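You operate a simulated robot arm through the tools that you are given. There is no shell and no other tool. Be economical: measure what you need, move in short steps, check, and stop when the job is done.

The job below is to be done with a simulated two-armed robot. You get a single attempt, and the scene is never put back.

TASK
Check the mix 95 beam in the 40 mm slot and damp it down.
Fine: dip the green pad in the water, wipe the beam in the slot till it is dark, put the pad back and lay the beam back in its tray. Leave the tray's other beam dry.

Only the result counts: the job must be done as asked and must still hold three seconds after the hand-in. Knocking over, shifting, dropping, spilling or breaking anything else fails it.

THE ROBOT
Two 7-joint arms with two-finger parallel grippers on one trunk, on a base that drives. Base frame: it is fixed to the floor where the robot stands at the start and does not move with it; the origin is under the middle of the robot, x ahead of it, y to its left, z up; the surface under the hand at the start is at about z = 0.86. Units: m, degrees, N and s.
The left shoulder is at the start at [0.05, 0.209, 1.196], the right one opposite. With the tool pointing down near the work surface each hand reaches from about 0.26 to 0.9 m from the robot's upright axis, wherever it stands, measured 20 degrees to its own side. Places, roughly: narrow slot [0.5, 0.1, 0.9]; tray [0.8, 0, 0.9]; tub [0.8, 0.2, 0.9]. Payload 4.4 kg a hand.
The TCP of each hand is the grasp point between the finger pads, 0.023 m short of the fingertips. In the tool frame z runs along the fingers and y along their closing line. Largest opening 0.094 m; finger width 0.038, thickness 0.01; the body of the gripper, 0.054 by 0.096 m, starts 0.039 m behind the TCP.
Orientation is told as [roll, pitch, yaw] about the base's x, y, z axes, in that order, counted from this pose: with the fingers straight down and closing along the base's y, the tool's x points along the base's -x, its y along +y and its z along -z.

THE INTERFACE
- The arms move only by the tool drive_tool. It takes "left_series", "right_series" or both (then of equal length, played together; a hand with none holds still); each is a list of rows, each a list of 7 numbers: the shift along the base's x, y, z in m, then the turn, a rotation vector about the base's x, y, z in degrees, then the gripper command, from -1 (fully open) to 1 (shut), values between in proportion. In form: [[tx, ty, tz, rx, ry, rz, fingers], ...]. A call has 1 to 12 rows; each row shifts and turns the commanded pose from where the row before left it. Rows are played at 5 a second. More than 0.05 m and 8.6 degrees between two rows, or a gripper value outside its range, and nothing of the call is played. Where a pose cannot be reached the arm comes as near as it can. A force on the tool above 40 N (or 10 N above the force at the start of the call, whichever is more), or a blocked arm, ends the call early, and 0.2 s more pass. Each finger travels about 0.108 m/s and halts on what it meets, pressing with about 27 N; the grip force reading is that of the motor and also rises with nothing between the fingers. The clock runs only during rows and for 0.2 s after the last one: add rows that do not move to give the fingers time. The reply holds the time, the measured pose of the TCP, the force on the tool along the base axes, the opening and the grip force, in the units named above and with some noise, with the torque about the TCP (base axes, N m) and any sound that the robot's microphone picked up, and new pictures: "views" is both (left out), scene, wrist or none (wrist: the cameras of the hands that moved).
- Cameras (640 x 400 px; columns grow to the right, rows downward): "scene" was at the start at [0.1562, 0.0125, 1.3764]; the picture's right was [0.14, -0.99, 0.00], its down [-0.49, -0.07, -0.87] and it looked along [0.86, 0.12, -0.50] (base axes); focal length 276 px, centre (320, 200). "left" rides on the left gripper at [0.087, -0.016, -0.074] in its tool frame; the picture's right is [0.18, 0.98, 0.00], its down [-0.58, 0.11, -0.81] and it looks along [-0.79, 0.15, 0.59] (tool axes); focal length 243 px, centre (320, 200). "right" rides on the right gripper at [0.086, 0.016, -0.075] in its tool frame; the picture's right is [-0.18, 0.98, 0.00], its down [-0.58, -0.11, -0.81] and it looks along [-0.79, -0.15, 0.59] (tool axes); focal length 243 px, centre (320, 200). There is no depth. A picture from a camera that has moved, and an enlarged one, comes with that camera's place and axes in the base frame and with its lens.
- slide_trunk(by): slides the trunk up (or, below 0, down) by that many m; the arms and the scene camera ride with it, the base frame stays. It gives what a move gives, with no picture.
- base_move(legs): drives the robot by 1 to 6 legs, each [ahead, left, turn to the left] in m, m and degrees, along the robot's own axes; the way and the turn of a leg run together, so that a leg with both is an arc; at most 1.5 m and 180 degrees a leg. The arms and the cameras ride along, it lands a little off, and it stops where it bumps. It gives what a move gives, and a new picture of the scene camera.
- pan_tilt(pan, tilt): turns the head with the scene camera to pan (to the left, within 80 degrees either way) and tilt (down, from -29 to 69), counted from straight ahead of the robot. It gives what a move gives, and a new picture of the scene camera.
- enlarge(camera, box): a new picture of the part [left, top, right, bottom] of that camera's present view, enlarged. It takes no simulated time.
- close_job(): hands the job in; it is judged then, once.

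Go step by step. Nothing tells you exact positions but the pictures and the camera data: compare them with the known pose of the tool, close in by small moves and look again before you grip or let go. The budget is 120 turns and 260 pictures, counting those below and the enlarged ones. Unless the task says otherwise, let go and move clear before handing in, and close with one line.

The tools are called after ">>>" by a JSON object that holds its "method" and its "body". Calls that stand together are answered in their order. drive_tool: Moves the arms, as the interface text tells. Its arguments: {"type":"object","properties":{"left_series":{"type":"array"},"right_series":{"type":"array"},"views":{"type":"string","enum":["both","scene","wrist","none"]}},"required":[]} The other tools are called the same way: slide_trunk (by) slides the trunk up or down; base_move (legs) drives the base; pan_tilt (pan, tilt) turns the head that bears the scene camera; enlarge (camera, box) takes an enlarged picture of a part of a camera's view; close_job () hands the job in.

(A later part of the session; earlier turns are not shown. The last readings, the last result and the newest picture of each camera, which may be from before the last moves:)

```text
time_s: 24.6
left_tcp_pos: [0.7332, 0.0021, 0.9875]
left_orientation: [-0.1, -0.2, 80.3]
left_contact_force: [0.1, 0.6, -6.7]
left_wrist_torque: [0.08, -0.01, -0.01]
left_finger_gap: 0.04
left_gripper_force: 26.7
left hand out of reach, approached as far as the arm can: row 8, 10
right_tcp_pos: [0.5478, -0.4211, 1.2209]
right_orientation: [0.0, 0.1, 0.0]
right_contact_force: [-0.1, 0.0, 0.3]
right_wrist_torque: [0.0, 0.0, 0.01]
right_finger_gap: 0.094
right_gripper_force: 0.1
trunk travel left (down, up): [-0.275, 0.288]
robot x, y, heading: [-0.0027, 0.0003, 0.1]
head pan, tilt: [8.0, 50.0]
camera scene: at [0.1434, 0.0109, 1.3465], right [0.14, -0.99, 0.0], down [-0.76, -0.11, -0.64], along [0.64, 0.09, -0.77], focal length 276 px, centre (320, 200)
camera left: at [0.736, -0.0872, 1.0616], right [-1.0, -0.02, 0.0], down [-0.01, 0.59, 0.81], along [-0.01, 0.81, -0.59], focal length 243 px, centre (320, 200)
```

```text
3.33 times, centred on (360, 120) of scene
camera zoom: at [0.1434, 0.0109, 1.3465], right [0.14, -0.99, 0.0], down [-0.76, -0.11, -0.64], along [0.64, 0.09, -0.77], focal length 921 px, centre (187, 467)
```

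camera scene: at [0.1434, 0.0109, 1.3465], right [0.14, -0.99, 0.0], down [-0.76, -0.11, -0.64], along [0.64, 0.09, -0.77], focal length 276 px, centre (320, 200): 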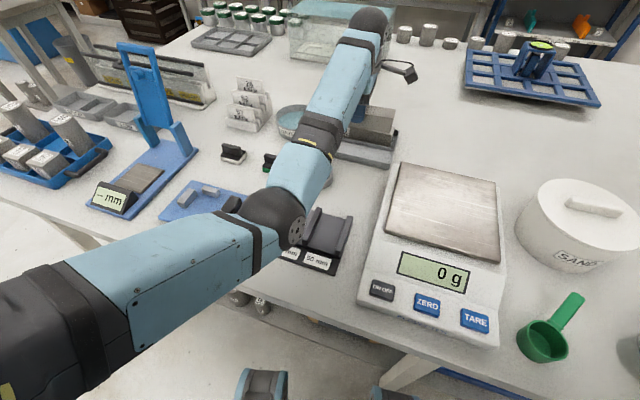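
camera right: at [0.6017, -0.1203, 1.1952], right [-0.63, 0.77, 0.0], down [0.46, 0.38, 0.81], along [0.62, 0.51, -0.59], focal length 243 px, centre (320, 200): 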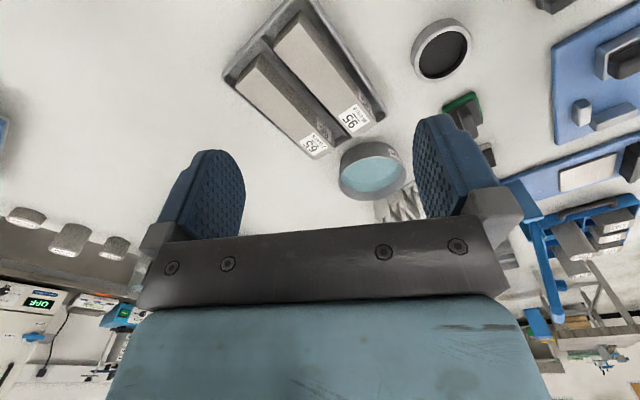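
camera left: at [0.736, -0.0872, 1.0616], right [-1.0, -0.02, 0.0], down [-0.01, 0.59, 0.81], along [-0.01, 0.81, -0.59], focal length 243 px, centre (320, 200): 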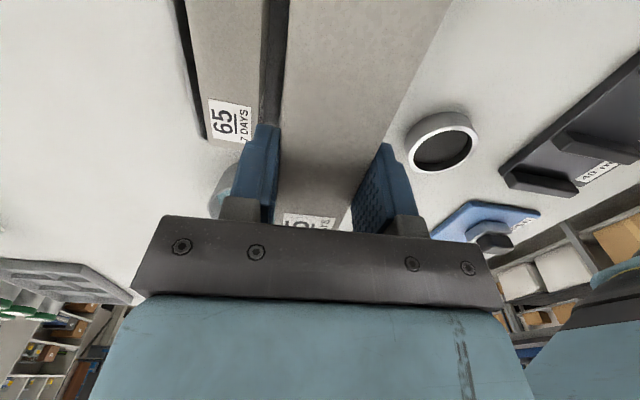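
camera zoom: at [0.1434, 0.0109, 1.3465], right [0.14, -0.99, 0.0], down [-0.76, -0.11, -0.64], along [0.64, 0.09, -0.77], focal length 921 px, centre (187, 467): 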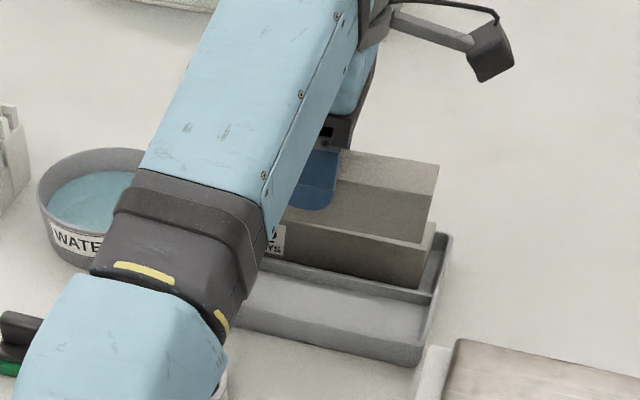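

The beam is up. The elbow hangs rather low, so I'll bring the hand back toward the slot in stages, turning -90° and watching.

>>> {"method": "drive_tool", "body": {"left_series": [[-0.008, 0.004, 0.006, 0, 0, -4, 1], [-0.014, 0.006, 0.008, 0, 0, -6, 1], [-0.014, 0.006, 0.008, 0, 0, -6, 1], [-0.014, 0.006, 0.008, 0, 0, -6, 1], [-0.014, 0.006, 0.008, 0, 0, -6, 1], [-0.014, 0.006, 0.006, 0, 0, -6, 1], [-0.01, 0.006, 0.0, 0, 0, -4, 1]], "views": "both"}}

```text
time_s: 26.2
left_tcp_pos: [0.7333, 0.0174, 0.9813]
left_orientation: [0.0, -0.5, 42.7]
left_contact_force: [0.2, 0.4, -5.6]
left_wrist_torque: [0.03, 0.0, 0.01]
left_finger_gap: 0.0401
left_gripper_force: 26.8
left hand out of reach, approached as far as the arm can: row 1, 2, 3, 4, 5, 6, 7
right_tcp_pos: [0.5477, -0.4184, 1.2217]
right_orientation: [0.0, 0.1, 0.1]
right_contact_force: [0.0, 0.2, -0.5]
right_wrist_torque: [-0.02, -0.01, 0.03]
right_finger_gap: 0.0939
right_gripper_force: 0.0
trunk travel left (down, up): [-0.275, 0.288]
robot x, y, heading: [-0.0008, 0.0001, -0.3]
head pan, tilt: [8.0, 50.0]
camera scene: at [0.1435, 0.011, 1.3465], right [0.14, -0.99, 0.0], down [-0.76, -0.11, -0.64], along [0.64, 0.09, -0.77], focal length 276 px, centre (320, 200)
camera left: at [0.6808, -0.0543, 1.0534], right [-0.8, 0.6, 0.0], down [0.35, 0.47, 0.81], along [0.49, 0.65, -0.58], focal length 243 px, centre (320, 200)
```

scene: 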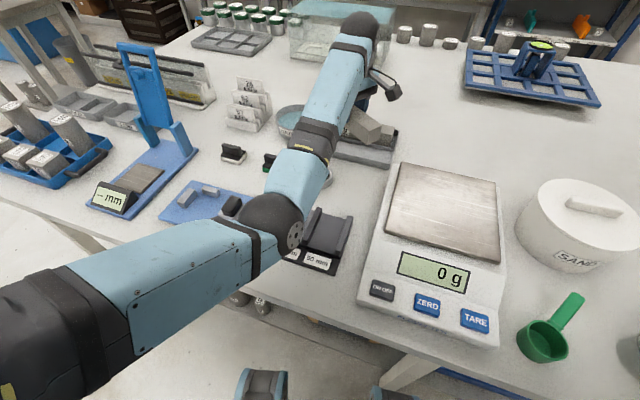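
left: 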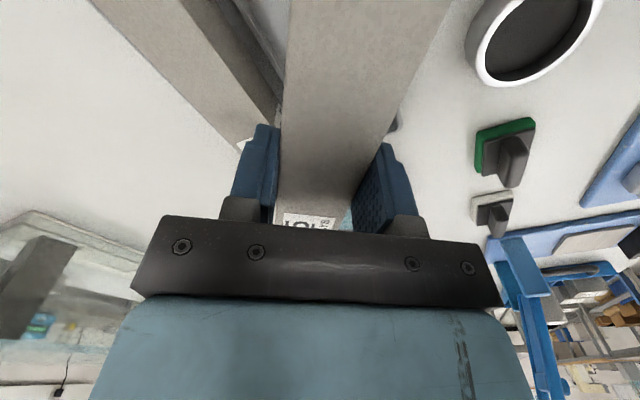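

The arm is stuck against some limit in translation, but turning works. I'll finish the turn first and see if that frees it.

>>> {"method": "drive_tool", "body": {"left_series": [[0, 0, 0, 0, 0, -5, 1], [0, 0, 0, 0, 0, -6, 1], [0, 0, 0, 0, 0, -6, 1], [0, 0, 0, 0, 0, -6, 1], [0, 0, 0, 0, 0, -6, 1], [0, 0, 0, 0, 0, -6, 1], [0, 0, 0, 0, 0, -6, 1], [0, 0, 0, 0, 0, -6, 1], [0, 0, 0, 0, 0, -6, 1]], "views": "scene"}}

>>> {"method": "drive_tool", "body": {"left_series": [[0, 0.004, 0.002, 0, 0, 0, 1], [0, 0.006, 0.002, 0, 0, 0, 1], [-0.002, 0.006, 0.002, 0, 0, 0, 1]], "views": "none"}}

```text
time_s: 28.2
left_tcp_pos: [0.7328, 0.0173, 0.9758]
left_orientation: [0.4, 0.1, -10.4]
left_contact_force: [0.2, -1.2, -5.4]
left_wrist_torque: [-0.01, -0.03, 0.0]
left_finger_gap: 0.0397
left_gripper_force: 27.3
right_tcp_pos: [0.5499, -0.4201, 1.222]
right_orientation: [0.0, 0.1, 0.0]
right_contact_force: [1.1, -0.6, -0.7]
right_wrist_torque: [-0.01, 0.01, 0.01]
right_finger_gap: 0.0943
right_gripper_force: 0.0
trunk travel left (down, up): [-0.275, 0.288]
robot x, y, heading: [0.0007, 0.0018, 0.2]
head pan, tilt: [8.0, 50.0]
camera scene: at [0.1435, 0.0109, 1.3465], right [0.14, -0.99, 0.0], down [-0.76, -0.11, -0.64], along [0.64, 0.09, -0.77], focal length 276 px, centre (320, 200)
```

scene: 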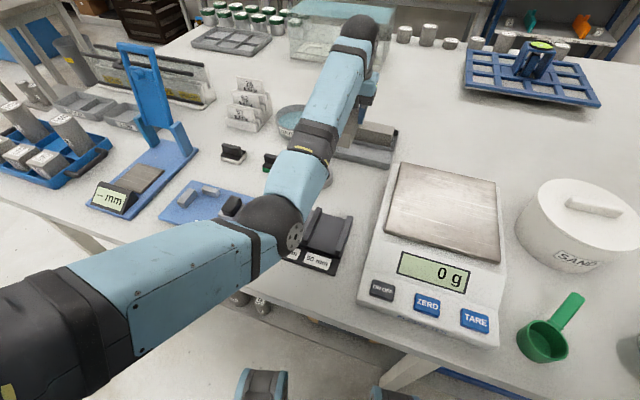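

```text
time_s: 29.0
left_tcp_pos: [0.7353, 0.0313, 0.9772]
left_orientation: [0.4, -0.1, -10.2]
left_contact_force: [-0.1, 0.3, -6.4]
left_wrist_torque: [-0.02, -0.07, 0.01]
left_finger_gap: 0.0398
left_gripper_force: 27.0
left hand out of reach, approached as far as the arm can: row 2, 3
right_tcp_pos: [0.5475, -0.4194, 1.2217]
right_orientation: [-0.1, 0.1, 0.0]
right_contact_force: [0.6, 0.8, 0.5]
right_wrist_torque: [-0.01, 0.01, 0.03]
right_finger_gap: 0.0939
right_gripper_force: 0.1
trunk travel left (down, up): [-0.275, 0.288]
robot x, y, heading: [0.0025, -0.0004, 0.1]
head pan, tilt: [8.0, 50.0]
```

With the beam turned to -10°, the wrist won't let the arm pull back, so I'll let the base carry it. I'll raise the trunk first for clearance, then drive back and left.

>>> {"method": "slide_trunk", "body": {"by": 0.08}}

>>> {"method": "base_move", "body": {"legs": [[-0.13, 0.033, 0]]}}

```text
time_s: 30.2
left_tcp_pos: [0.7373, 0.0305, 1.06]
left_orientation: [0.3, -0.1, -10.4]
left_contact_force: [1.0, 0.1, -5.5]
left_wrist_torque: [-0.01, -0.01, 0.0]
left_finger_gap: 0.04
left_gripper_force: 27.2
right_tcp_pos: [0.5485, -0.4198, 1.3018]
right_orientation: [0.0, 0.0, 0.0]
right_contact_force: [0.5, 0.0, -0.8]
right_wrist_torque: [-0.04, 0.01, 0.0]
right_finger_gap: 0.0938
right_gripper_force: 0.2
trunk travel left (down, up): [-0.355, 0.208]
robot x, y, heading: [0.0002, -0.0014, -0.1]
head pan, tilt: [8.0, 50.0]
```

```text
time_s: 31.5
left_tcp_pos: [0.6067, 0.0658, 1.0577]
left_orientation: [0.4, 0.0, -10.3]
left_contact_force: [-0.2, 0.8, -6.0]
left_wrist_torque: [-0.02, 0.0, 0.01]
left_finger_gap: 0.0401
left_gripper_force: 27.6
right_tcp_pos: [0.4194, -0.3858, 1.3007]
right_orientation: [-0.1, 0.1, -0.1]
right_contact_force: [-0.3, 0.8, -1.3]
right_wrist_torque: [-0.01, 0.02, 0.03]
right_finger_gap: 0.094
right_gripper_force: 0.0
trunk travel left (down, up): [-0.355, 0.208]
robot x, y, heading: [-0.1271, 0.0347, 0.1]
head pan, tilt: [8.0, 50.0]
camera scene: at [0.0143, 0.0445, 1.4264], right [0.14, -0.99, 0.0], down [-0.76, -0.11, -0.64], along [0.64, 0.09, -0.77], focal length 276 px, centre (320, 200)
```

scene: 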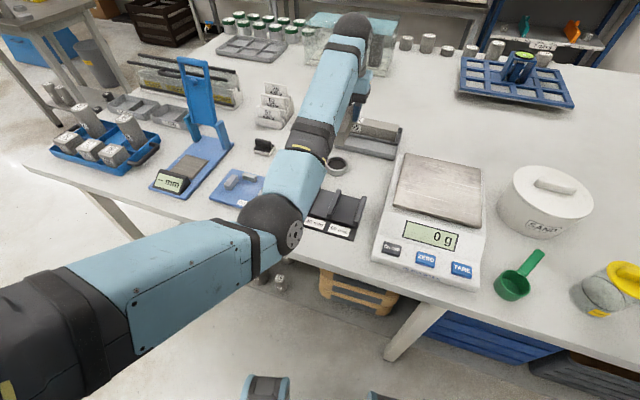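

That works well. Now the second leg, to bring the beam over the slot.

>>> {"method": "base_move", "body": {"legs": [[-0.138, 0.034, 0]]}}

>>> {"method": "drive_tool", "body": {"left_series": [[0, 0, -0.01, 0, 0, 0, 1], [0, 0, -0.02, 0, 0, 0, 1], [0, 0, -0.02, 0, 0, 0, 1], [0, 0, -0.01, 0, 0, 0, 1]]}}

```text
time_s: 32.8
left_tcp_pos: [0.4702, 0.0985, 1.0567]
left_orientation: [0.4, -0.1, -10.3]
left_contact_force: [-0.1, 0.1, -5.6]
left_wrist_torque: [-0.04, -0.06, -0.01]
left_finger_gap: 0.0399
left_gripper_force: 27.1
right_tcp_pos: [0.2811, -0.3534, 1.3005]
right_orientation: [0.0, 0.1, -0.1]
right_contact_force: [-0.3, 0.0, -0.1]
right_wrist_torque: [0.01, 0.0, -0.01]
right_finger_gap: 0.0941
right_gripper_force: 0.1
trunk travel left (down, up): [-0.355, 0.208]
robot x, y, heading: [-0.2654, 0.0683, -0.2]
head pan, tilt: [8.0, 50.0]
camera scene: at [-0.1232, 0.078, 1.4264], right [0.14, -0.99, 0.0], down [-0.76, -0.11, -0.64], along [0.64, 0.09, -0.77], focal length 276 px, centre (320, 200)
```

scene: 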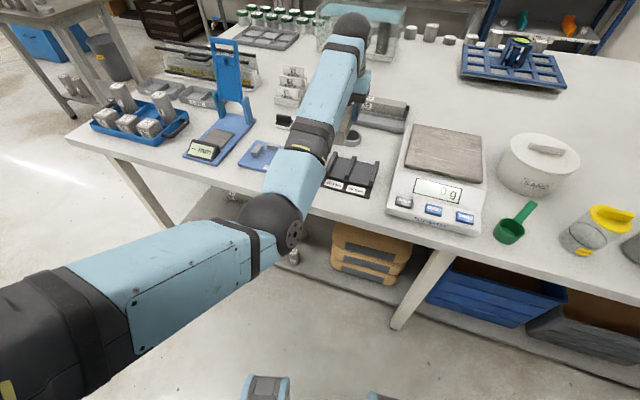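

```text
time_s: 33.8
left_tcp_pos: [0.4692, 0.0983, 0.9953]
left_orientation: [0.5, 0.0, -10.3]
left_contact_force: [-0.3, -0.1, -6.4]
left_wrist_torque: [0.0, -0.01, -0.03]
left_finger_gap: 0.0397
left_gripper_force: 26.6
right_tcp_pos: [0.2807, -0.353, 1.3015]
right_orientation: [0.0, 0.1, -0.1]
right_contact_force: [0.1, -0.1, 0.2]
right_wrist_torque: [0.03, -0.01, 0.02]
right_finger_gap: 0.0939
right_gripper_force: 0.1
trunk travel left (down, up): [-0.355, 0.208]
robot x, y, heading: [-0.2661, 0.0674, 0.2]
head pan, tilt: [8.0, 50.0]
camera scene: at [-0.1235, 0.0781, 1.4265], right [0.14, -0.99, 0.0], down [-0.76, -0.11, -0.64], along [0.64, 0.09, -0.77], focal length 276 px, centre (320, 200)
camera left: at [0.3818, 0.0957, 1.069], right [0.0, 1.0, 0.01], down [0.59, 0.0, 0.81], along [0.81, 0.01, -0.59], focal length 243 px, centre (320, 200)
```

scene: 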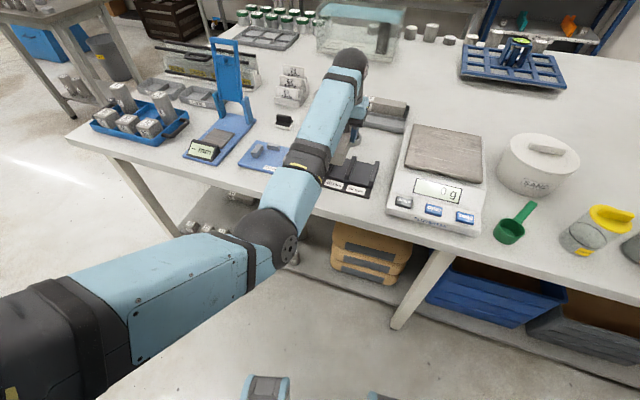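
left: 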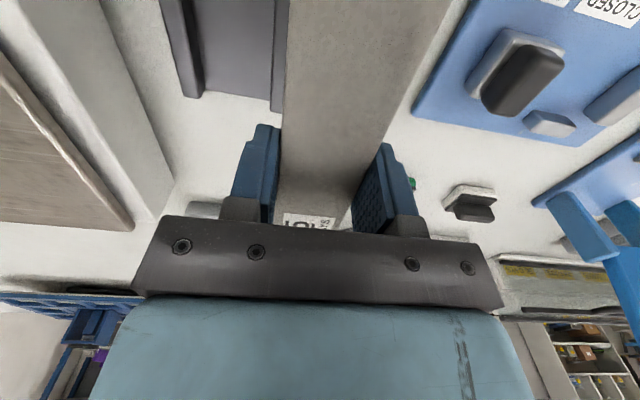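

The beam is over the slot. I'll check its alignment with the rails before lowering.

>>> {"method": "enlarge", "body": {"camera": "left", "box": [150, 0, 470, 200]}}

>>> {"method": "enlarge", "body": {"camera": "scene", "box": [290, 90, 400, 210]}}

```text
2.00 times, centred on (310, 100) of left
camera zoom: at [0.3818, 0.0957, 1.069], right [0.0, 1.0, 0.01], down [0.59, 0.0, 0.81], along [0.81, 0.01, -0.59], focal length 485 px, centre (340, 400)
```

zoom: 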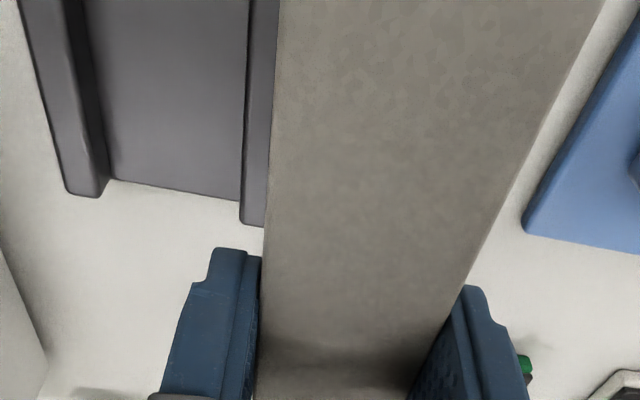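

```text
3.33 times, centred on (345, 150) of scene
camera zoom: at [-0.1235, 0.0781, 1.4265], right [0.14, -0.99, 0.0], down [-0.76, -0.11, -0.64], along [0.64, 0.09, -0.77], focal length 921 px, centre (237, 367)
```

zoom: 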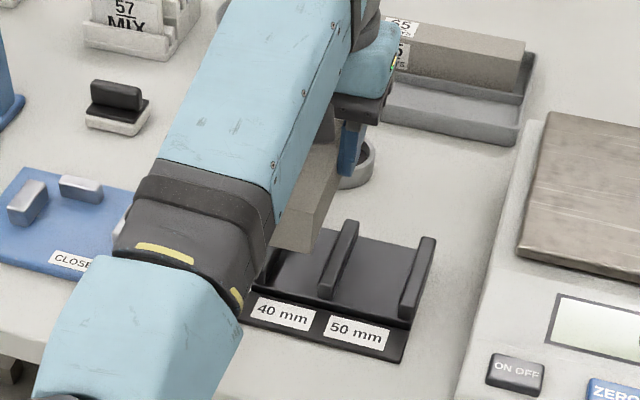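

Slot centre and hand agree to within a couple of mm. I'll lower to just above the rails and look again.

>>> {"method": "drive_tool", "body": {"left_series": [[0, 0, -0.015, 0, 0, 0, 1], [0, 0, -0.02, 0, 0, 0, 1], [0, 0, -0.015, 0, 0, 0, 1], [0, 0, -0.006, 0, 0, 0, 1], [0, 0, 0, 0, 0, 0, 1]]}}

>>> {"method": "enlarge", "body": {"camera": "left", "box": [150, 0, 470, 200]}}

>>> {"method": "enlarge", "body": {"camera": "scene", "box": [290, 110, 390, 210]}}

```text
time_s: 35.0
left_tcp_pos: [0.4696, 0.0992, 0.9396]
left_orientation: [0.4, 0.0, -10.3]
left_contact_force: [-0.1, -0.1, -6.1]
left_wrist_torque: [0.01, -0.01, 0.0]
left_finger_gap: 0.0401
left_gripper_force: 27.3
right_tcp_pos: [0.281, -0.352, 1.3013]
right_orientation: [0.0, 0.1, -0.1]
right_contact_force: [-0.1, -0.3, -0.3]
right_wrist_torque: [-0.02, 0.0, -0.01]
right_finger_gap: 0.094
right_gripper_force: 0.1
trunk travel left (down, up): [-0.355, 0.208]
robot x, y, heading: [-0.2669, 0.066, -0.3]
head pan, tilt: [8.0, 50.0]
camera scene: at [-0.1236, 0.0781, 1.4265], right [0.14, -0.99, 0.0], down [-0.76, -0.11, -0.64], along [0.64, 0.09, -0.77], focal length 276 px, centre (320, 200)
camera left: at [0.3823, 0.0974, 1.013], right [-0.01, 1.0, 0.01], down [0.59, 0.0, 0.81], along [0.81, 0.01, -0.59], focal length 243 px, centre (320, 200)
```

scene: 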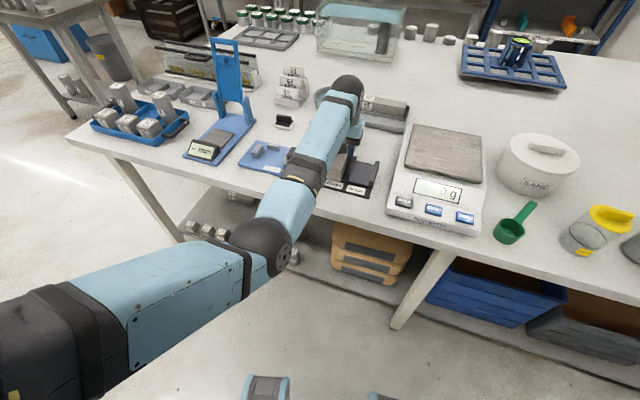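
left: 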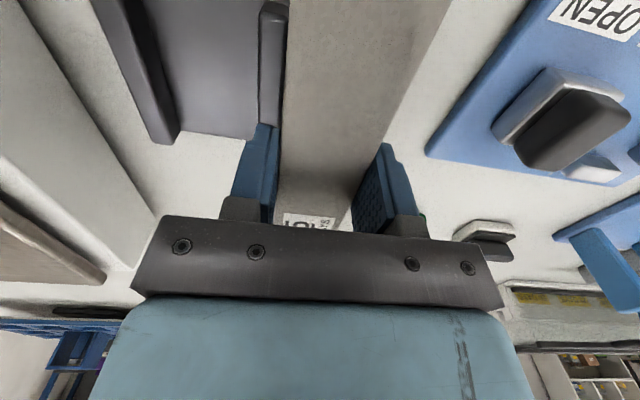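

```text
2.00 times, centred on (310, 100) of left
camera zoom: at [0.3823, 0.0974, 1.013], right [-0.01, 1.0, 0.01], down [0.59, 0.0, 0.81], along [0.81, 0.01, -0.59], focal length 485 px, centre (340, 400)
```

zoom: 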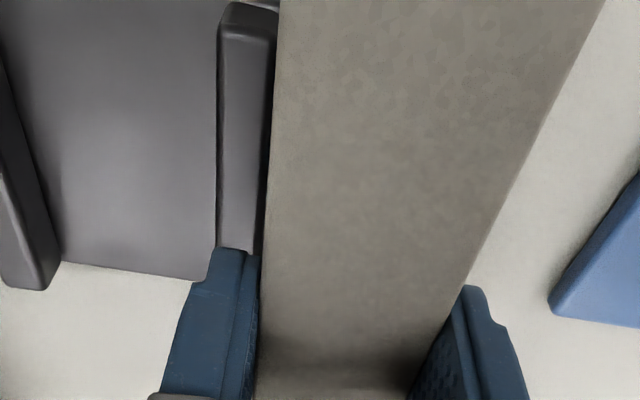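

```text
4.00 times, centred on (340, 160) of scene
camera zoom: at [-0.1236, 0.0781, 1.4265], right [0.14, -0.99, 0.0], down [-0.76, -0.11, -0.64], along [0.64, 0.09, -0.77], focal length 1106 px, centre (240, 360)
```

zoom: 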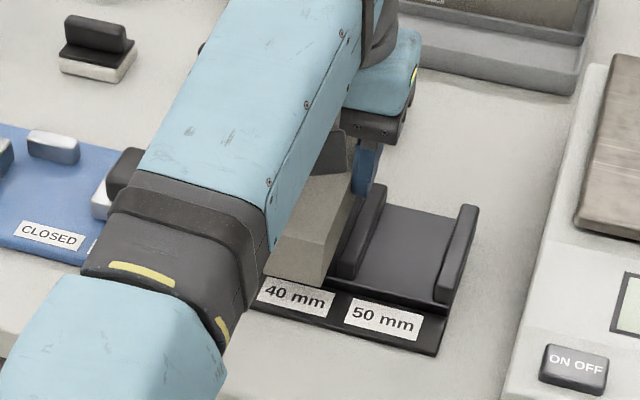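

Spacing to the centre rail looks right, perhaps 1 mm too far left. I'll nudge right and lower into the slot in small steps.

>>> {"method": "drive_tool", "body": {"left_series": [[0, -0.001, -0.006, 0, 0, 0, 1], [0, 0, -0.006, 0, 0, 0, 1], [0, 0, -0.004, 0, 0, 0, 1], [0, 0, -0.004, 0, 0, 0, 1], [0, 0, 0, 0, 0, 0, 1]]}}

>>> {"method": "enlarge", "body": {"camera": "left", "box": [150, 0, 470, 200]}}

```text
time_s: 36.2
left_tcp_pos: [0.4689, 0.0983, 0.921]
left_orientation: [0.4, 0.0, -10.3]
left_contact_force: [-0.5, 0.3, -5.8]
left_wrist_torque: [-0.02, -0.05, -0.01]
left_finger_gap: 0.04
left_gripper_force: 27.1
right_tcp_pos: [0.2809, -0.3528, 1.3014]
right_orientation: [0.0, 0.1, -0.2]
right_contact_force: [-0.3, -0.6, 0.8]
right_wrist_torque: [0.02, -0.01, 0.02]
right_finger_gap: 0.0938
right_gripper_force: 0.0
trunk travel left (down, up): [-0.355, 0.208]
robot x, y, heading: [-0.2668, 0.0657, -0.2]
head pan, tilt: [8.0, 50.0]
camera scene: at [-0.1236, 0.0781, 1.4265], right [0.14, -0.99, 0.0], down [-0.76, -0.11, -0.64], along [0.64, 0.09, -0.77], focal length 276 px, centre (320, 200)
camera left: at [0.3823, 0.0971, 0.9946], right [-0.01, 1.0, 0.01], down [0.59, 0.0, 0.81], along [0.81, 0.01, -0.59], focal length 243 px, centre (320, 200)
```

scene: 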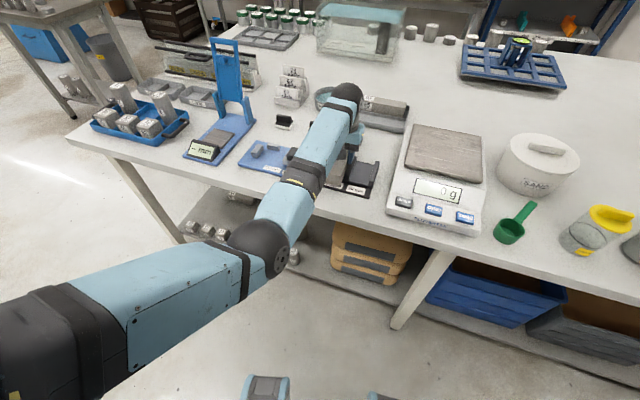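
left: 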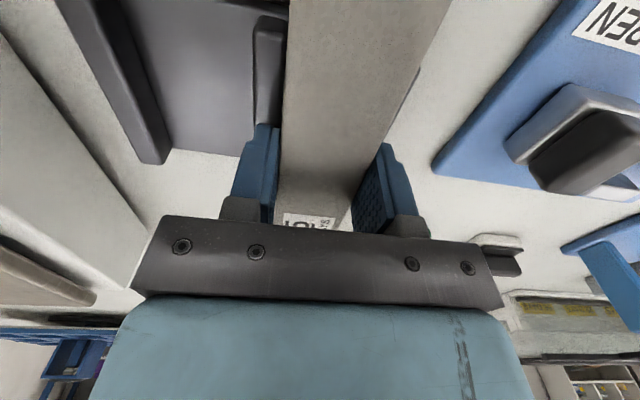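

```text
2.00 times, centred on (310, 100) of left
camera zoom: at [0.3823, 0.0971, 0.9946], right [-0.01, 1.0, 0.01], down [0.59, 0.0, 0.81], along [0.81, 0.01, -0.59], focal length 485 px, centre (340, 400)
```

zoom: 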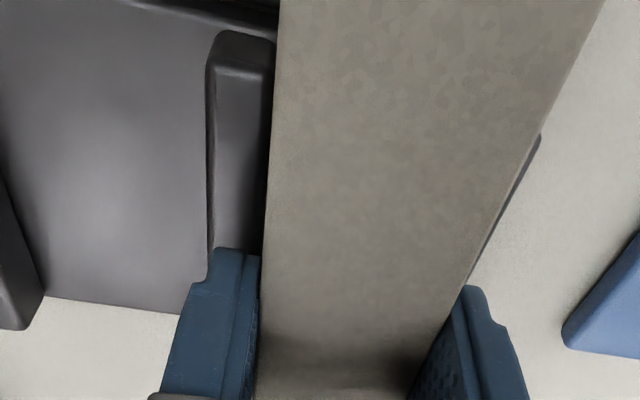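

No contact, and rails show on both sides, so the beam is entering the slot. I'll go on down to the floor.

>>> {"method": "drive_tool", "body": {"left_series": [[0, 0, -0.003, 0, 0, 0, 1], [0, 0, -0.003, 0, 0, 0, 1], [0, 0, -0.002, 0, 0, 0, 1], [0, 0, -0.002, 0, 0, 0, 1], [0, 0, 0, 0, 0, 0, 1]], "views": "wrist"}}

>>> {"method": "enlarge", "body": {"camera": "left", "box": [150, 0, 470, 200]}}

```text
time_s: 37.4
left_tcp_pos: [0.4705, 0.0973, 0.912]
left_orientation: [0.5, -0.2, -10.3]
left_contact_force: [4.9, 0.9, 5.5]
left_wrist_torque: [-0.25, 0.11, 0.11]
left_finger_gap: 0.0398
left_gripper_force: 26.7
right_tcp_pos: [0.2802, -0.353, 1.3018]
right_orientation: [0.1, 0.2, -0.1]
right_contact_force: [0.8, -0.5, -0.6]
right_wrist_torque: [0.02, -0.01, 0.0]
right_finger_gap: 0.0943
right_gripper_force: 0.0
trunk travel left (down, up): [-0.355, 0.208]
robot x, y, heading: [-0.2667, 0.0678, -0.3]
head pan, tilt: [8.0, 50.0]
camera left: at [0.3824, 0.096, 0.9863], right [-0.01, 1.0, 0.01], down [0.59, 0.0, 0.81], along [0.81, 0.01, -0.59], focal length 243 px, centre (320, 200)
```

left: 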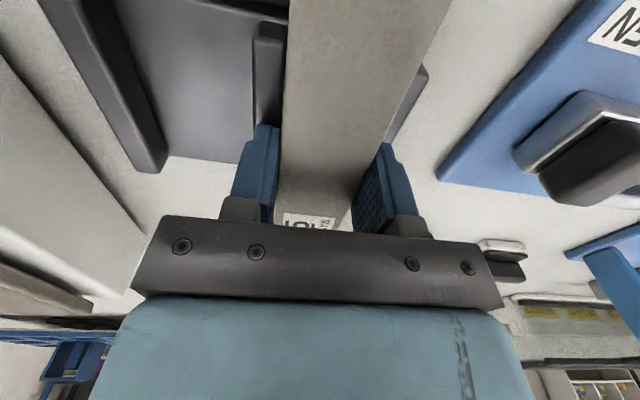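

```text
2.00 times, centred on (310, 100) of left
camera zoom: at [0.3824, 0.096, 0.9863], right [-0.01, 1.0, 0.01], down [0.59, 0.0, 0.81], along [0.81, 0.01, -0.59], focal length 485 px, centre (340, 400)
```

zoom: 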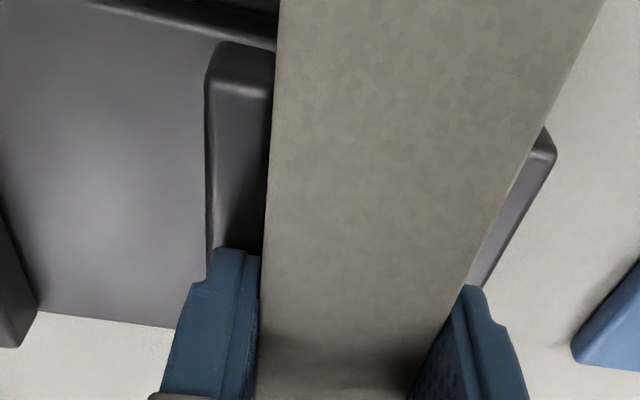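

The beam has met the slot floor (11 N taken up). I'll open the fingers gently and look.

>>> {"method": "drive_tool", "body": {"left_series": [[0, 0, 0.0005, 0, 0, 0, 0.05], [0, 0, 0.0, 0, 0, 0, -0.05], [0, 0, 0.003, 0, 0, 0, -0.2], [0, 0, 0.02, 0, 0, 0, -0.3], [0, 0, 0.03, 0, 0, 0, -0.4], [0, 0, 0.03, 0, 0, 0, -0.5]]}}

>>> {"method": "enlarge", "body": {"camera": "left", "box": [150, 0, 470, 200]}}

>>> {"method": "enlarge", "body": {"camera": "scene", "box": [290, 110, 390, 210]}}

```text
time_s: 38.8
left_tcp_pos: [0.4696, 0.0963, 0.9969]
left_orientation: [0.4, 0.0, -10.3]
left_contact_force: [-0.7, 0.3, 0.4]
left_wrist_torque: [0.0, -0.01, 0.02]
left_finger_gap: 0.0707
left_gripper_force: 0.0
right_tcp_pos: [0.281, -0.353, 1.3017]
right_orientation: [0.0, 0.1, -0.1]
right_contact_force: [-1.2, 0.1, -1.1]
right_wrist_torque: [0.02, -0.02, -0.03]
right_finger_gap: 0.0936
right_gripper_force: 0.1
trunk travel left (down, up): [-0.355, 0.208]
robot x, y, heading: [-0.2659, 0.0655, 0.0]
head pan, tilt: [8.0, 50.0]
camera scene: at [-0.1247, 0.0781, 1.4266], right [0.14, -0.99, 0.0], down [-0.76, -0.11, -0.64], along [0.64, 0.09, -0.77], focal length 276 px, centre (320, 200)
camera left: at [0.383, 0.094, 1.0696], right [0.0, 1.0, 0.01], down [0.59, 0.0, 0.81], along [0.81, 0.01, -0.59], focal length 243 px, centre (320, 200)
```

scene: 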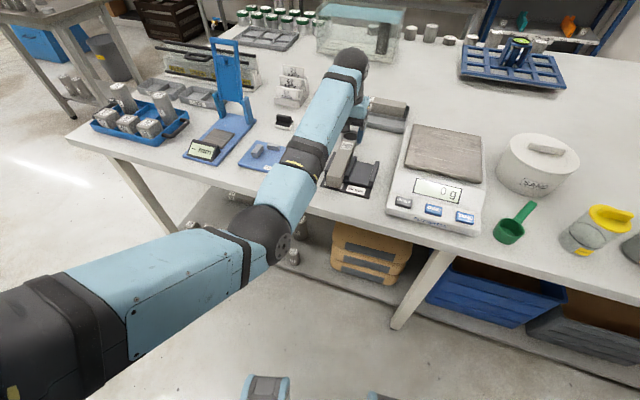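
left: 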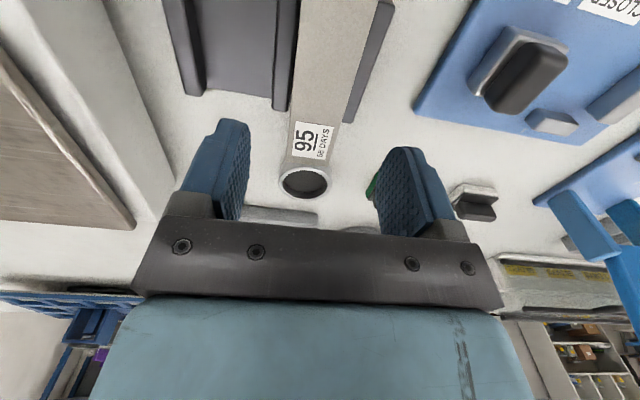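

```text
2.00 times, centred on (310, 100) of left
camera zoom: at [0.383, 0.094, 1.0696], right [0.0, 1.0, 0.01], down [0.59, 0.0, 0.81], along [0.81, 0.01, -0.59], focal length 485 px, centre (340, 400)
```

zoom: 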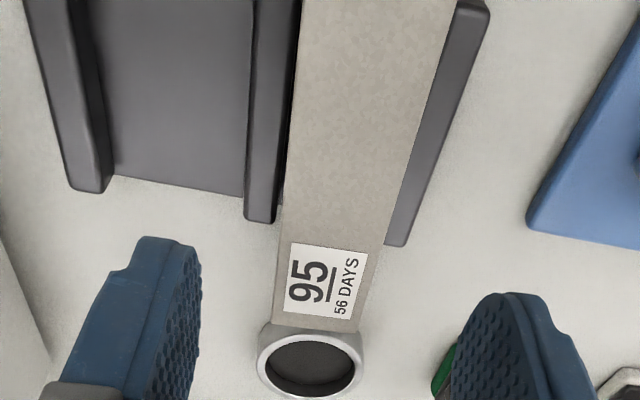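

```text
4.00 times, centred on (340, 160) of scene
camera zoom: at [-0.1247, 0.0781, 1.4266], right [0.14, -0.99, 0.0], down [-0.76, -0.11, -0.64], along [0.64, 0.09, -0.77], focal length 1106 px, centre (240, 360)
```

zoom: 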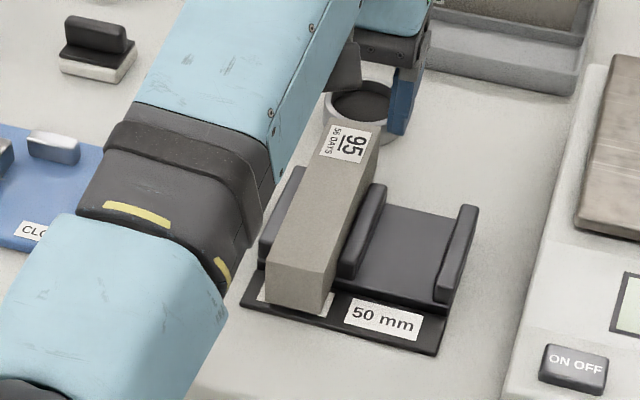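

The 95 beam sits in the 40 mm slot. Now for the pad: I'll pull the left hand up, out and back, hoping to free the elbow.

>>> {"method": "drive_tool", "body": {"left_series": [[0, 0.01, 0.01, 0, 0, 1, -0.5], [0, 0.02, 0.01, 0, 0, 1, -0.5], [0, 0.02, 0.01, 0, 0, 1, -0.5], [0, 0.02, 0.01, 0, 0, 1, -0.5], [0, 0.02, 0.01, 0, 0, 1, -0.5], [0, 0.02, 0.01, 0, 0, 1, -0.5], [0, 0.02, 0.01, 0, 0, 1, -0.5], [0, 0.02, 0.01, 0, 0, 1, -0.5], [0, 0.02, 0.01, 0, 0, 1, -0.5], [0, 0.02, 0.01, 0, 0, 1, -0.5]], "views": "scene"}}

```text
time_s: 41.0
left_tcp_pos: [0.4817, 0.2887, 1.0871]
left_orientation: [0.4, -0.2, -0.3]
left_contact_force: [1.0, -0.5, 0.0]
left_wrist_torque: [-0.01, -0.02, 0.02]
left_finger_gap: 0.0705
left_gripper_force: 0.1
left hand out of reach, approached as far as the arm can: row 6, 7, 8
right_tcp_pos: [0.2805, -0.3526, 1.3007]
right_orientation: [0.0, 0.2, 0.0]
right_contact_force: [-0.1, -0.3, -0.7]
right_wrist_torque: [0.0, -0.08, 0.03]
right_finger_gap: 0.0941
right_gripper_force: 0.0
trunk travel left (down, up): [-0.355, 0.208]
robot x, y, heading: [-0.2656, 0.0663, 0.0]
head pan, tilt: [8.0, 50.0]
camera scene: at [-0.1245, 0.0784, 1.4266], right [0.14, -0.99, 0.0], down [-0.76, -0.11, -0.64], along [0.64, 0.09, -0.77], focal length 276 px, centre (320, 200)
```

scene: 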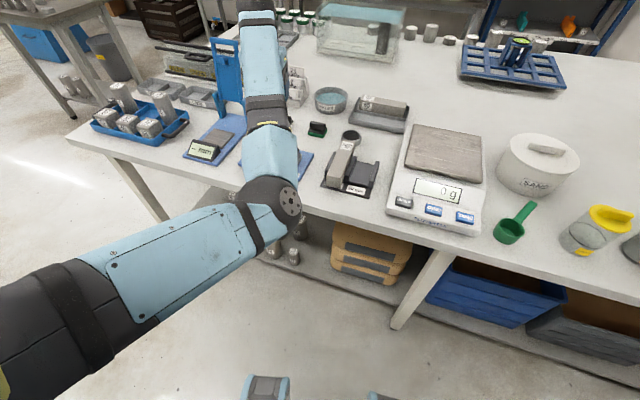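

Still at the wrist limit. I'll tilt the fingers forward to relax the wrist, then pull up and back.

>>> {"method": "drive_tool", "body": {"left_series": [[0, 0, 0.005, 0, -8, 0, -0.5], [0, 0, 0.01, 0, -8, 0, -0.5], [0, 0, 0.01, 0, -8, 0, -0.5], [0, 0, 0.01, 0, -8, 0, -0.5], [0, 0, 0.02, 0, -8, 0, -0.5], [0, 0, 0.02, 0, 0, 0, -0.5], [-0.02, 0, 0.02, 0, 0, 0, -0.5], [-0.02, 0, 0.02, 0, 0, 0, -0.5], [-0.02, 0, 0.02, 0, 0, 0, -0.5], [-0.02, 0, 0.02, 0, 0, 0, -0.5]], "views": "scene"}}

```text
time_s: 43.2
left_tcp_pos: [0.3977, 0.2895, 1.2412]
left_orientation: [0.6, -39.9, -0.4]
left_contact_force: [0.3, -0.5, 0.1]
left_wrist_torque: [0.01, 0.03, -0.02]
left_finger_gap: 0.0706
left_gripper_force: 0.1
right_tcp_pos: [0.2802, -0.3535, 1.302]
right_orientation: [0.1, 0.1, -0.2]
right_contact_force: [0.4, 0.9, 0.1]
right_wrist_torque: [0.03, -0.04, -0.01]
right_finger_gap: 0.094
right_gripper_force: 0.0
trunk travel left (down, up): [-0.355, 0.208]
robot x, y, heading: [-0.2656, 0.0694, -0.1]
head pan, tilt: [8.0, 50.0]
camera scene: at [-0.125, 0.0781, 1.4267], right [0.14, -0.99, 0.0], down [-0.76, -0.11, -0.64], along [0.64, 0.09, -0.77], focal length 276 px, centre (320, 200)
```

scene: 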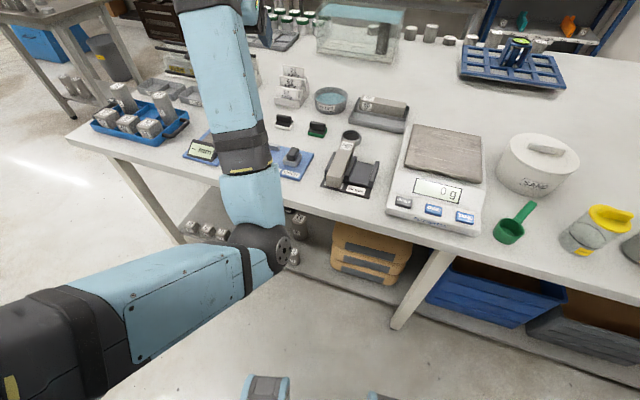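

The hand is free again. I'll raise the trunk, which gives the wrist more room over the table, and drive back to the start spot.

>>> {"method": "slide_trunk", "body": {"by": 0.13}}

>>> {"method": "base_move", "body": {"legs": [[0.266, 0, 0]]}}

>>> {"method": "drive_tool", "body": {"left_series": [[0, -0.01, -0.02, 0, 8, 0, -0.5], [0, -0.01, -0.02, 0, 8, 0, -0.5], [0, -0.01, -0.02, 0, 8, 0, -0.5], [0, -0.01, -0.02, 0, 8, 0, -0.5], [0, -0.01, -0.02, 0, 8, 0, -0.5], [0, 0, -0.03, 0, 0, 0, -0.5], [0, 0, -0.03, 0, 0, 0, -0.5], [0, 0, -0.03, 0, 0, 0, -0.5], [0, 0, -0.03, 0, 0, 0, -0.5]]}}

```text
time_s: 44.8
left_tcp_pos: [0.3995, 0.2895, 1.371]
left_orientation: [0.7, -40.0, -0.3]
left_contact_force: [0.1, 0.8, -0.2]
left_wrist_torque: [-0.01, 0.02, 0.0]
left_finger_gap: 0.0706
left_gripper_force: 0.0
right_tcp_pos: [0.2811, -0.353, 1.4311]
right_orientation: [0.0, 0.1, -0.2]
right_contact_force: [-0.8, -0.6, 1.0]
right_wrist_torque: [0.01, 0.0, -0.02]
right_finger_gap: 0.0939
right_gripper_force: 0.0
trunk travel left (down, up): [-0.485, 0.078]
robot x, y, heading: [-0.2661, 0.0662, -0.0]
head pan, tilt: [8.0, 50.0]
```

```text
time_s: 46.7
left_tcp_pos: [0.6651, 0.2876, 1.3735]
left_orientation: [0.7, -40.1, -0.5]
left_contact_force: [-0.1, 0.4, 0.8]
left_wrist_torque: [-0.01, -0.01, 0.0]
left_finger_gap: 0.0707
left_gripper_force: 0.0
right_tcp_pos: [0.5449, -0.3541, 1.4324]
right_orientation: [0.0, 0.0, 0.0]
right_contact_force: [-0.2, -0.7, -0.1]
right_wrist_torque: [0.0, 0.02, 0.02]
right_finger_gap: 0.0943
right_gripper_force: 0.1
trunk travel left (down, up): [-0.485, 0.078]
robot x, y, heading: [-0.0008, 0.0673, -0.2]
head pan, tilt: [8.0, 50.0]
camera scene: at [0.1414, 0.0772, 1.5568], right [0.14, -0.99, 0.0], down [-0.76, -0.1, -0.64], along [0.64, 0.09, -0.77], focal length 276 px, centre (320, 200)
```

scene: 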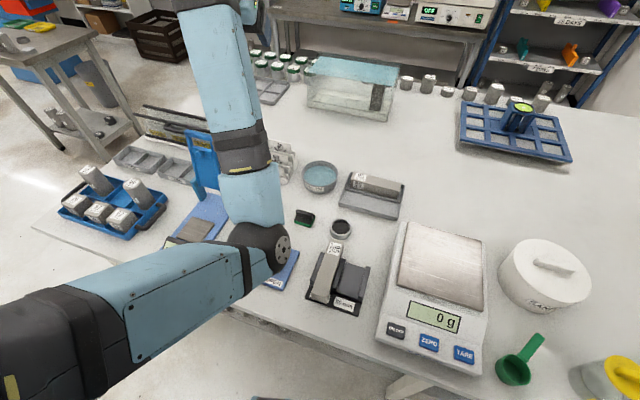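

```text
time_s: 48.7
left_tcp_pos: [0.7539, 0.2507, 1.0893]
left_orientation: [0.3, -0.1, -0.4]
left_contact_force: [0.3, 0.2, 0.7]
left_wrist_torque: [0.0, -0.02, -0.01]
left_finger_gap: 0.0704
left_gripper_force: 0.1
left hand out of reach, approached as far as the arm can: row 2, 3, 4, 5
right_tcp_pos: [0.5477, -0.3544, 1.4314]
right_orientation: [-0.1, 0.0, -0.1]
right_contact_force: [-0.9, 0.7, -0.3]
right_wrist_torque: [-0.03, 0.02, 0.02]
right_finger_gap: 0.094
right_gripper_force: 0.2
trunk travel left (down, up): [-0.485, 0.078]
robot x, y, heading: [0.0039, 0.0662, -0.2]
head pan, tilt: [8.0, 50.0]
camera scene: at [0.143, 0.0777, 1.5566], right [0.14, -0.99, 0.0], down [-0.76, -0.1, -0.64], along [0.64, 0.09, -0.77], focal length 276 px, centre (320, 200)
camera left: at [0.6681, 0.2336, 1.1622], right [-0.18, 0.98, 0.0], down [0.58, 0.1, 0.81], along [0.79, 0.15, -0.59], focal length 243 px, centre (320, 200)
```

scene: 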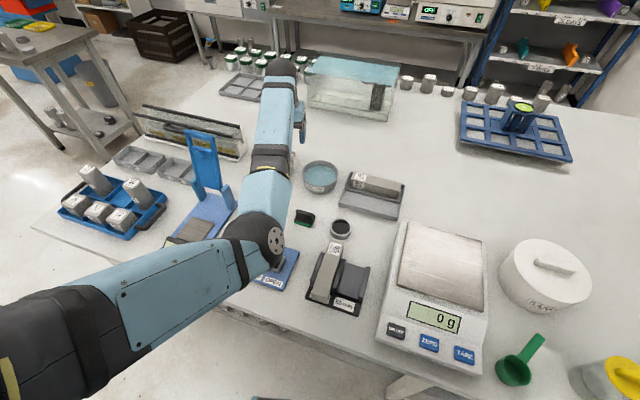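
left: 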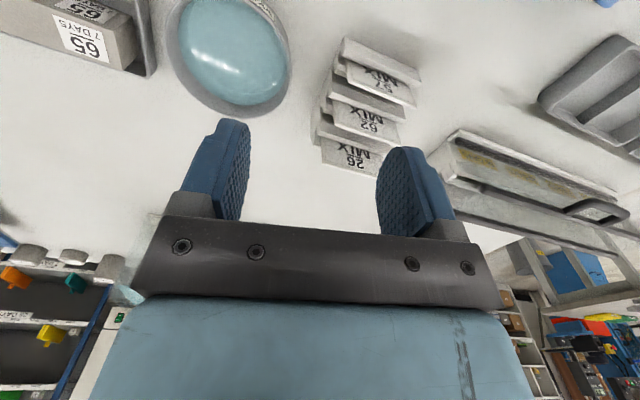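

Hand is near the tub, z 1.09. I'll move back over the green pad and view it closely to choose a grip.

>>> {"method": "drive_tool", "body": {"left_series": [[-0.02, -0.01, -0.01, 0, 0, 0, -0.5], [-0.025, -0.01, -0.01, 0, 0, -2, -0.5], [-0.025, -0.01, 0, 0, 0, -2, -0.5], [-0.025, -0.01, 0, 0, 0, -2, -0.5], [-0.025, -0.01, 0, 0, 0, -2, -0.5], [-0.02, -0.005, 0, 0, 0, -2, -0.5]]}}

>>> {"method": "enlarge", "body": {"camera": "scene", "box": [270, 190, 370, 250]}}

```text
time_s: 50.2
left_tcp_pos: [0.6381, 0.284, 1.0793]
left_orientation: [7.7, -1.8, -5.8]
left_contact_force: [0.9, -0.1, 0.5]
left_wrist_torque: [-0.02, 0.0, -0.02]
left_finger_gap: 0.0703
left_gripper_force: 0.1
left hand out of reach, approached as far as the arm can: row 6
right_tcp_pos: [0.5469, -0.3546, 1.4317]
right_orientation: [0.0, 0.1, -0.2]
right_contact_force: [0.6, 0.2, -0.8]
right_wrist_torque: [-0.02, -0.02, 0.02]
right_finger_gap: 0.0939
right_gripper_force: 0.0
trunk travel left (down, up): [-0.485, 0.078]
robot x, y, heading: [-0.0035, 0.0668, 0.0]
head pan, tilt: [8.0, 50.0]
stopped in row 6 (left hand): the arm was blocked; the commanded pose is now the measured one
camera scene: at [0.1426, 0.0775, 1.5566], right [0.14, -0.99, 0.0], down [-0.76, -0.1, -0.64], along [0.64, 0.09, -0.77], focal length 276 px, centre (320, 200)
camera left: at [0.5496, 0.2661, 1.1472], right [-0.09, 0.99, 0.13], down [0.55, -0.06, 0.83], along [0.83, 0.14, -0.54], focal length 243 px, centre (320, 200)
```

scene: 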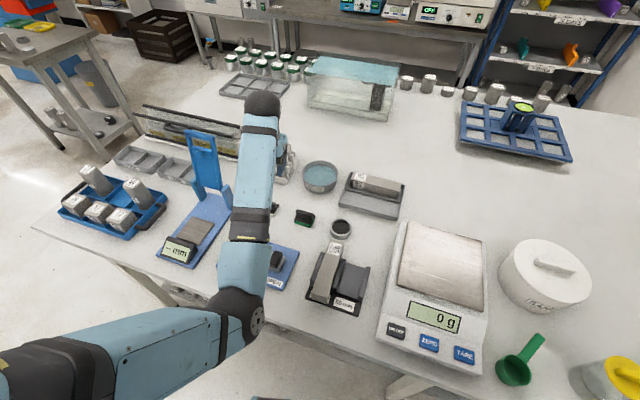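
left: 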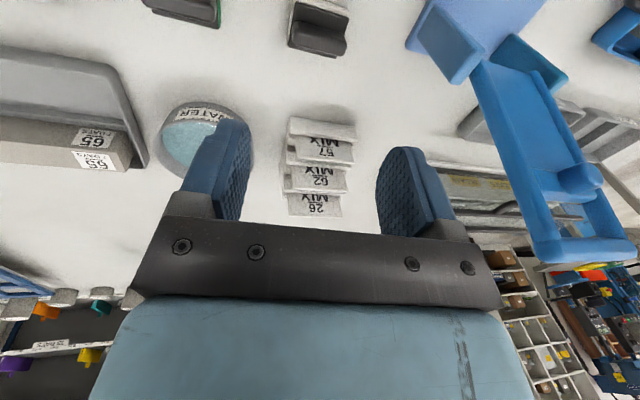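

```text
6.40 times, centred on (320, 220) of scene
camera zoom: at [0.1426, 0.0775, 1.5566], right [0.14, -0.99, 0.0], down [-0.76, -0.1, -0.64], along [0.64, 0.09, -0.77], focal length 1769 px, centre (320, 72)
```

zoom: 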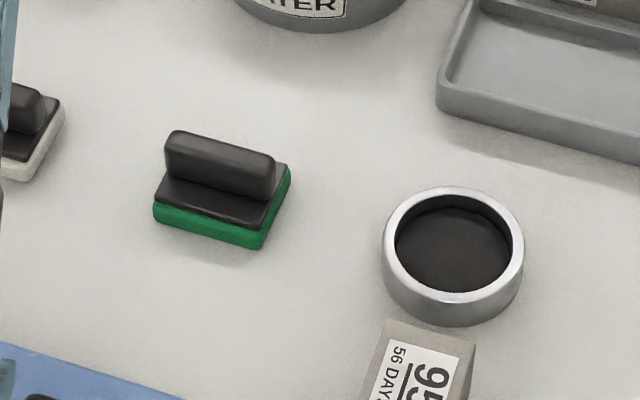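

The left arm's elbow has folded inward and blocks it. I'll park the left hand up and back, and use the right arm (still in its fresh posture) for the pad, with the base shifted left.

>>> {"method": "drive_tool", "body": {"left_series": [[0, 0, 0.01, 0, -8, 0, -0.5], [0, 0, 0.01, 0, -8, 0, -0.5], [0, 0, 0.02, 0, -8, 0, -0.5], [0, 0, 0.02, 0, -8, 0, -0.5], [0, 0, 0.02, 0, -8, 0, -0.5], [0, 0, 0.03, 0, 0, 0, -0.5], [-0.02, 0, 0.03, 0, 0, 0, -0.5], [-0.03, 0.01, 0.03, 0, 0, 0, -0.5], [-0.03, 0.01, 0.03, 0, 0, 0, -0.5], [-0.03, 0.01, 0.03, 0, 0, 0, -0.5], [-0.03, 0.01, 0.03, 0, 0, 0, -0.5], [-0.03, 0.01, 0.02, 0, 0, 0, -0.5]], "views": "scene"}}

```text
time_s: 52.7
left_tcp_pos: [0.5049, 0.369, 1.323]
left_orientation: [22.4, -40.9, -10.0]
left_contact_force: [0.1, 0.3, -0.2]
left_wrist_torque: [0.04, 0.0, 0.0]
left_finger_gap: 0.0706
left_gripper_force: 0.1
left hand out of reach, approached as far as the arm can: row 11, 12
right_tcp_pos: [0.5469, -0.3545, 1.4327]
right_orientation: [0.0, 0.1, -0.2]
right_contact_force: [0.4, 0.3, -0.5]
right_wrist_torque: [0.0, 0.0, -0.01]
right_finger_gap: 0.0943
right_gripper_force: 0.0
trunk travel left (down, up): [-0.485, 0.078]
robot x, y, heading: [0.0014, 0.0711, -0.3]
head pan, tilt: [8.0, 50.0]
stopped in row 12 (left hand): the arm was blocked; the commanded pose is now the measured one
camera scene: at [0.1428, 0.0779, 1.5566], right [0.14, -0.99, 0.0], down [-0.76, -0.1, -0.64], along [0.64, 0.09, -0.77], focal length 276 px, centre (320, 200)
```

scene: 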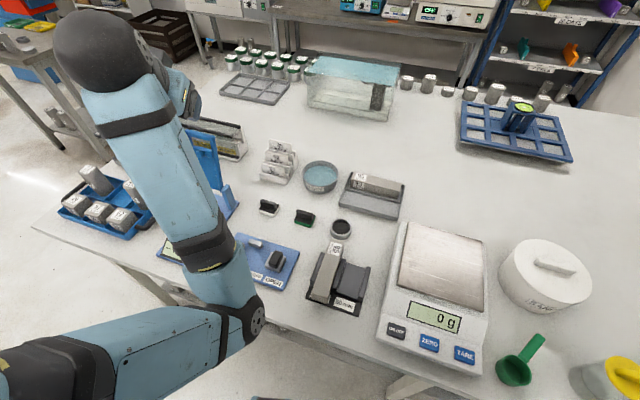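

Left hand is parked high and clear. I'll shift the base left so the right arm faces the pad and tub, then bring the right hand over the pad.

>>> {"method": "base_move", "body": {"legs": [[0, 0.17, 0]]}}

>>> {"method": "drive_tool", "body": {"right_series": [[0, 0.025, -0.02, 0, 0, -1, -0.4], [0, 0.025, -0.02, 0, 0, -1, -0.4], [0, 0.025, -0.025, 0, 0, -1, -0.4], [0, 0.03, -0.025, 0, 0, -1, -0.4], [0.005, 0.03, -0.03, 0, 0, -1, -0.4], [0.005, 0.03, -0.03, 0, 0, -1, -0.4], [0.005, 0.03, -0.03, 0, 0, -1, -0.4], [0, 0.03, -0.03, 0, 0, -1, -0.4], [0, 0.03, -0.03, 0, 0, -1, -0.4], [0, 0.03, -0.03, 0, 0, -1, -0.4], [0, 0.03, -0.03, 0, 0, 0, -0.4], [0, 0.02, -0.03, 0, 0, 0, -0.4]]}}

```text
time_s: 54.8
left_tcp_pos: [0.5043, 0.5366, 1.3238]
left_orientation: [22.4, -40.7, -10.0]
left_contact_force: [0.5, 1.7, -1.0]
left_wrist_torque: [0.02, 0.02, 0.0]
left_finger_gap: 0.0706
left_gripper_force: 0.1
right_tcp_pos: [0.5483, -0.1872, 1.4307]
right_orientation: [0.0, 0.0, 0.0]
right_contact_force: [-0.2, -0.3, 0.0]
right_wrist_torque: [-0.02, 0.01, 0.01]
right_finger_gap: 0.0941
right_gripper_force: 0.0
trunk travel left (down, up): [-0.485, 0.078]
robot x, y, heading: [0.0017, 0.2343, -0.2]
head pan, tilt: [8.0, 50.0]
camera scene: at [0.143, 0.245, 1.5566], right [0.14, -0.99, 0.0], down [-0.76, -0.11, -0.64], along [0.64, 0.09, -0.77], focal length 276 px, centre (320, 200)
```

scene: 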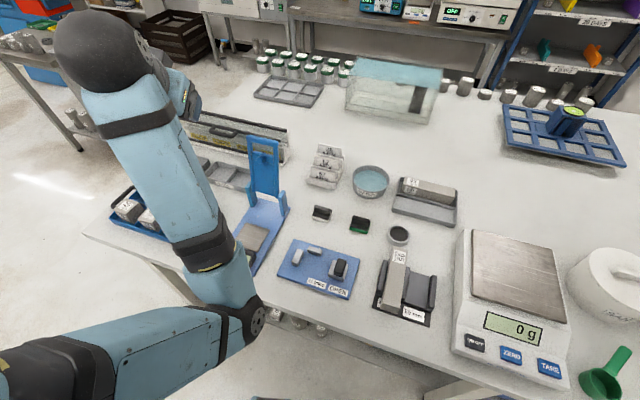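

```text
time_s: 57.4
left_tcp_pos: [0.5042, 0.5391, 1.3237]
left_orientation: [22.5, -40.7, -10.0]
left_contact_force: [-0.1, -0.2, 0.1]
left_wrist_torque: [0.0, 0.0, -0.01]
left_finger_gap: 0.0706
left_gripper_force: 0.1
right_tcp_pos: [0.5625, 0.1492, 1.1012]
right_orientation: [0.0, 0.2, -10.1]
right_contact_force: [0.5, 0.7, 0.1]
right_wrist_torque: [-0.02, 0.03, -0.03]
right_finger_gap: 0.0658
right_gripper_force: 0.1
trunk travel left (down, up): [-0.485, 0.078]
robot x, y, heading: [-0.0016, 0.2341, -0.2]
head pan, tilt: [8.0, 50.0]
camera scene: at [0.1435, 0.2459, 1.5566], right [0.14, -0.99, 0.0], down [-0.76, -0.11, -0.64], along [0.64, 0.09, -0.77], focal length 276 px, centre (320, 200)
camera right: at [0.4807, 0.1808, 1.1744], right [0.35, 0.94, 0.0], down [0.55, -0.21, 0.81], along [0.75, -0.29, -0.59], focal length 243 px, centre (320, 200)
```

scene: 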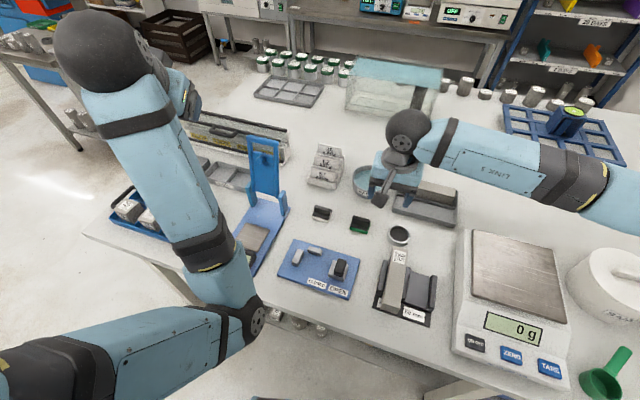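
right: 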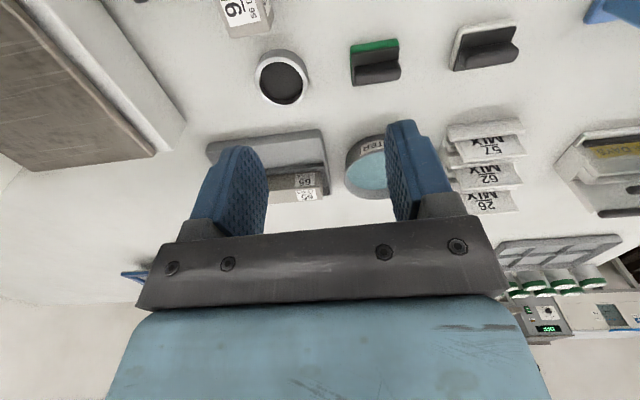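

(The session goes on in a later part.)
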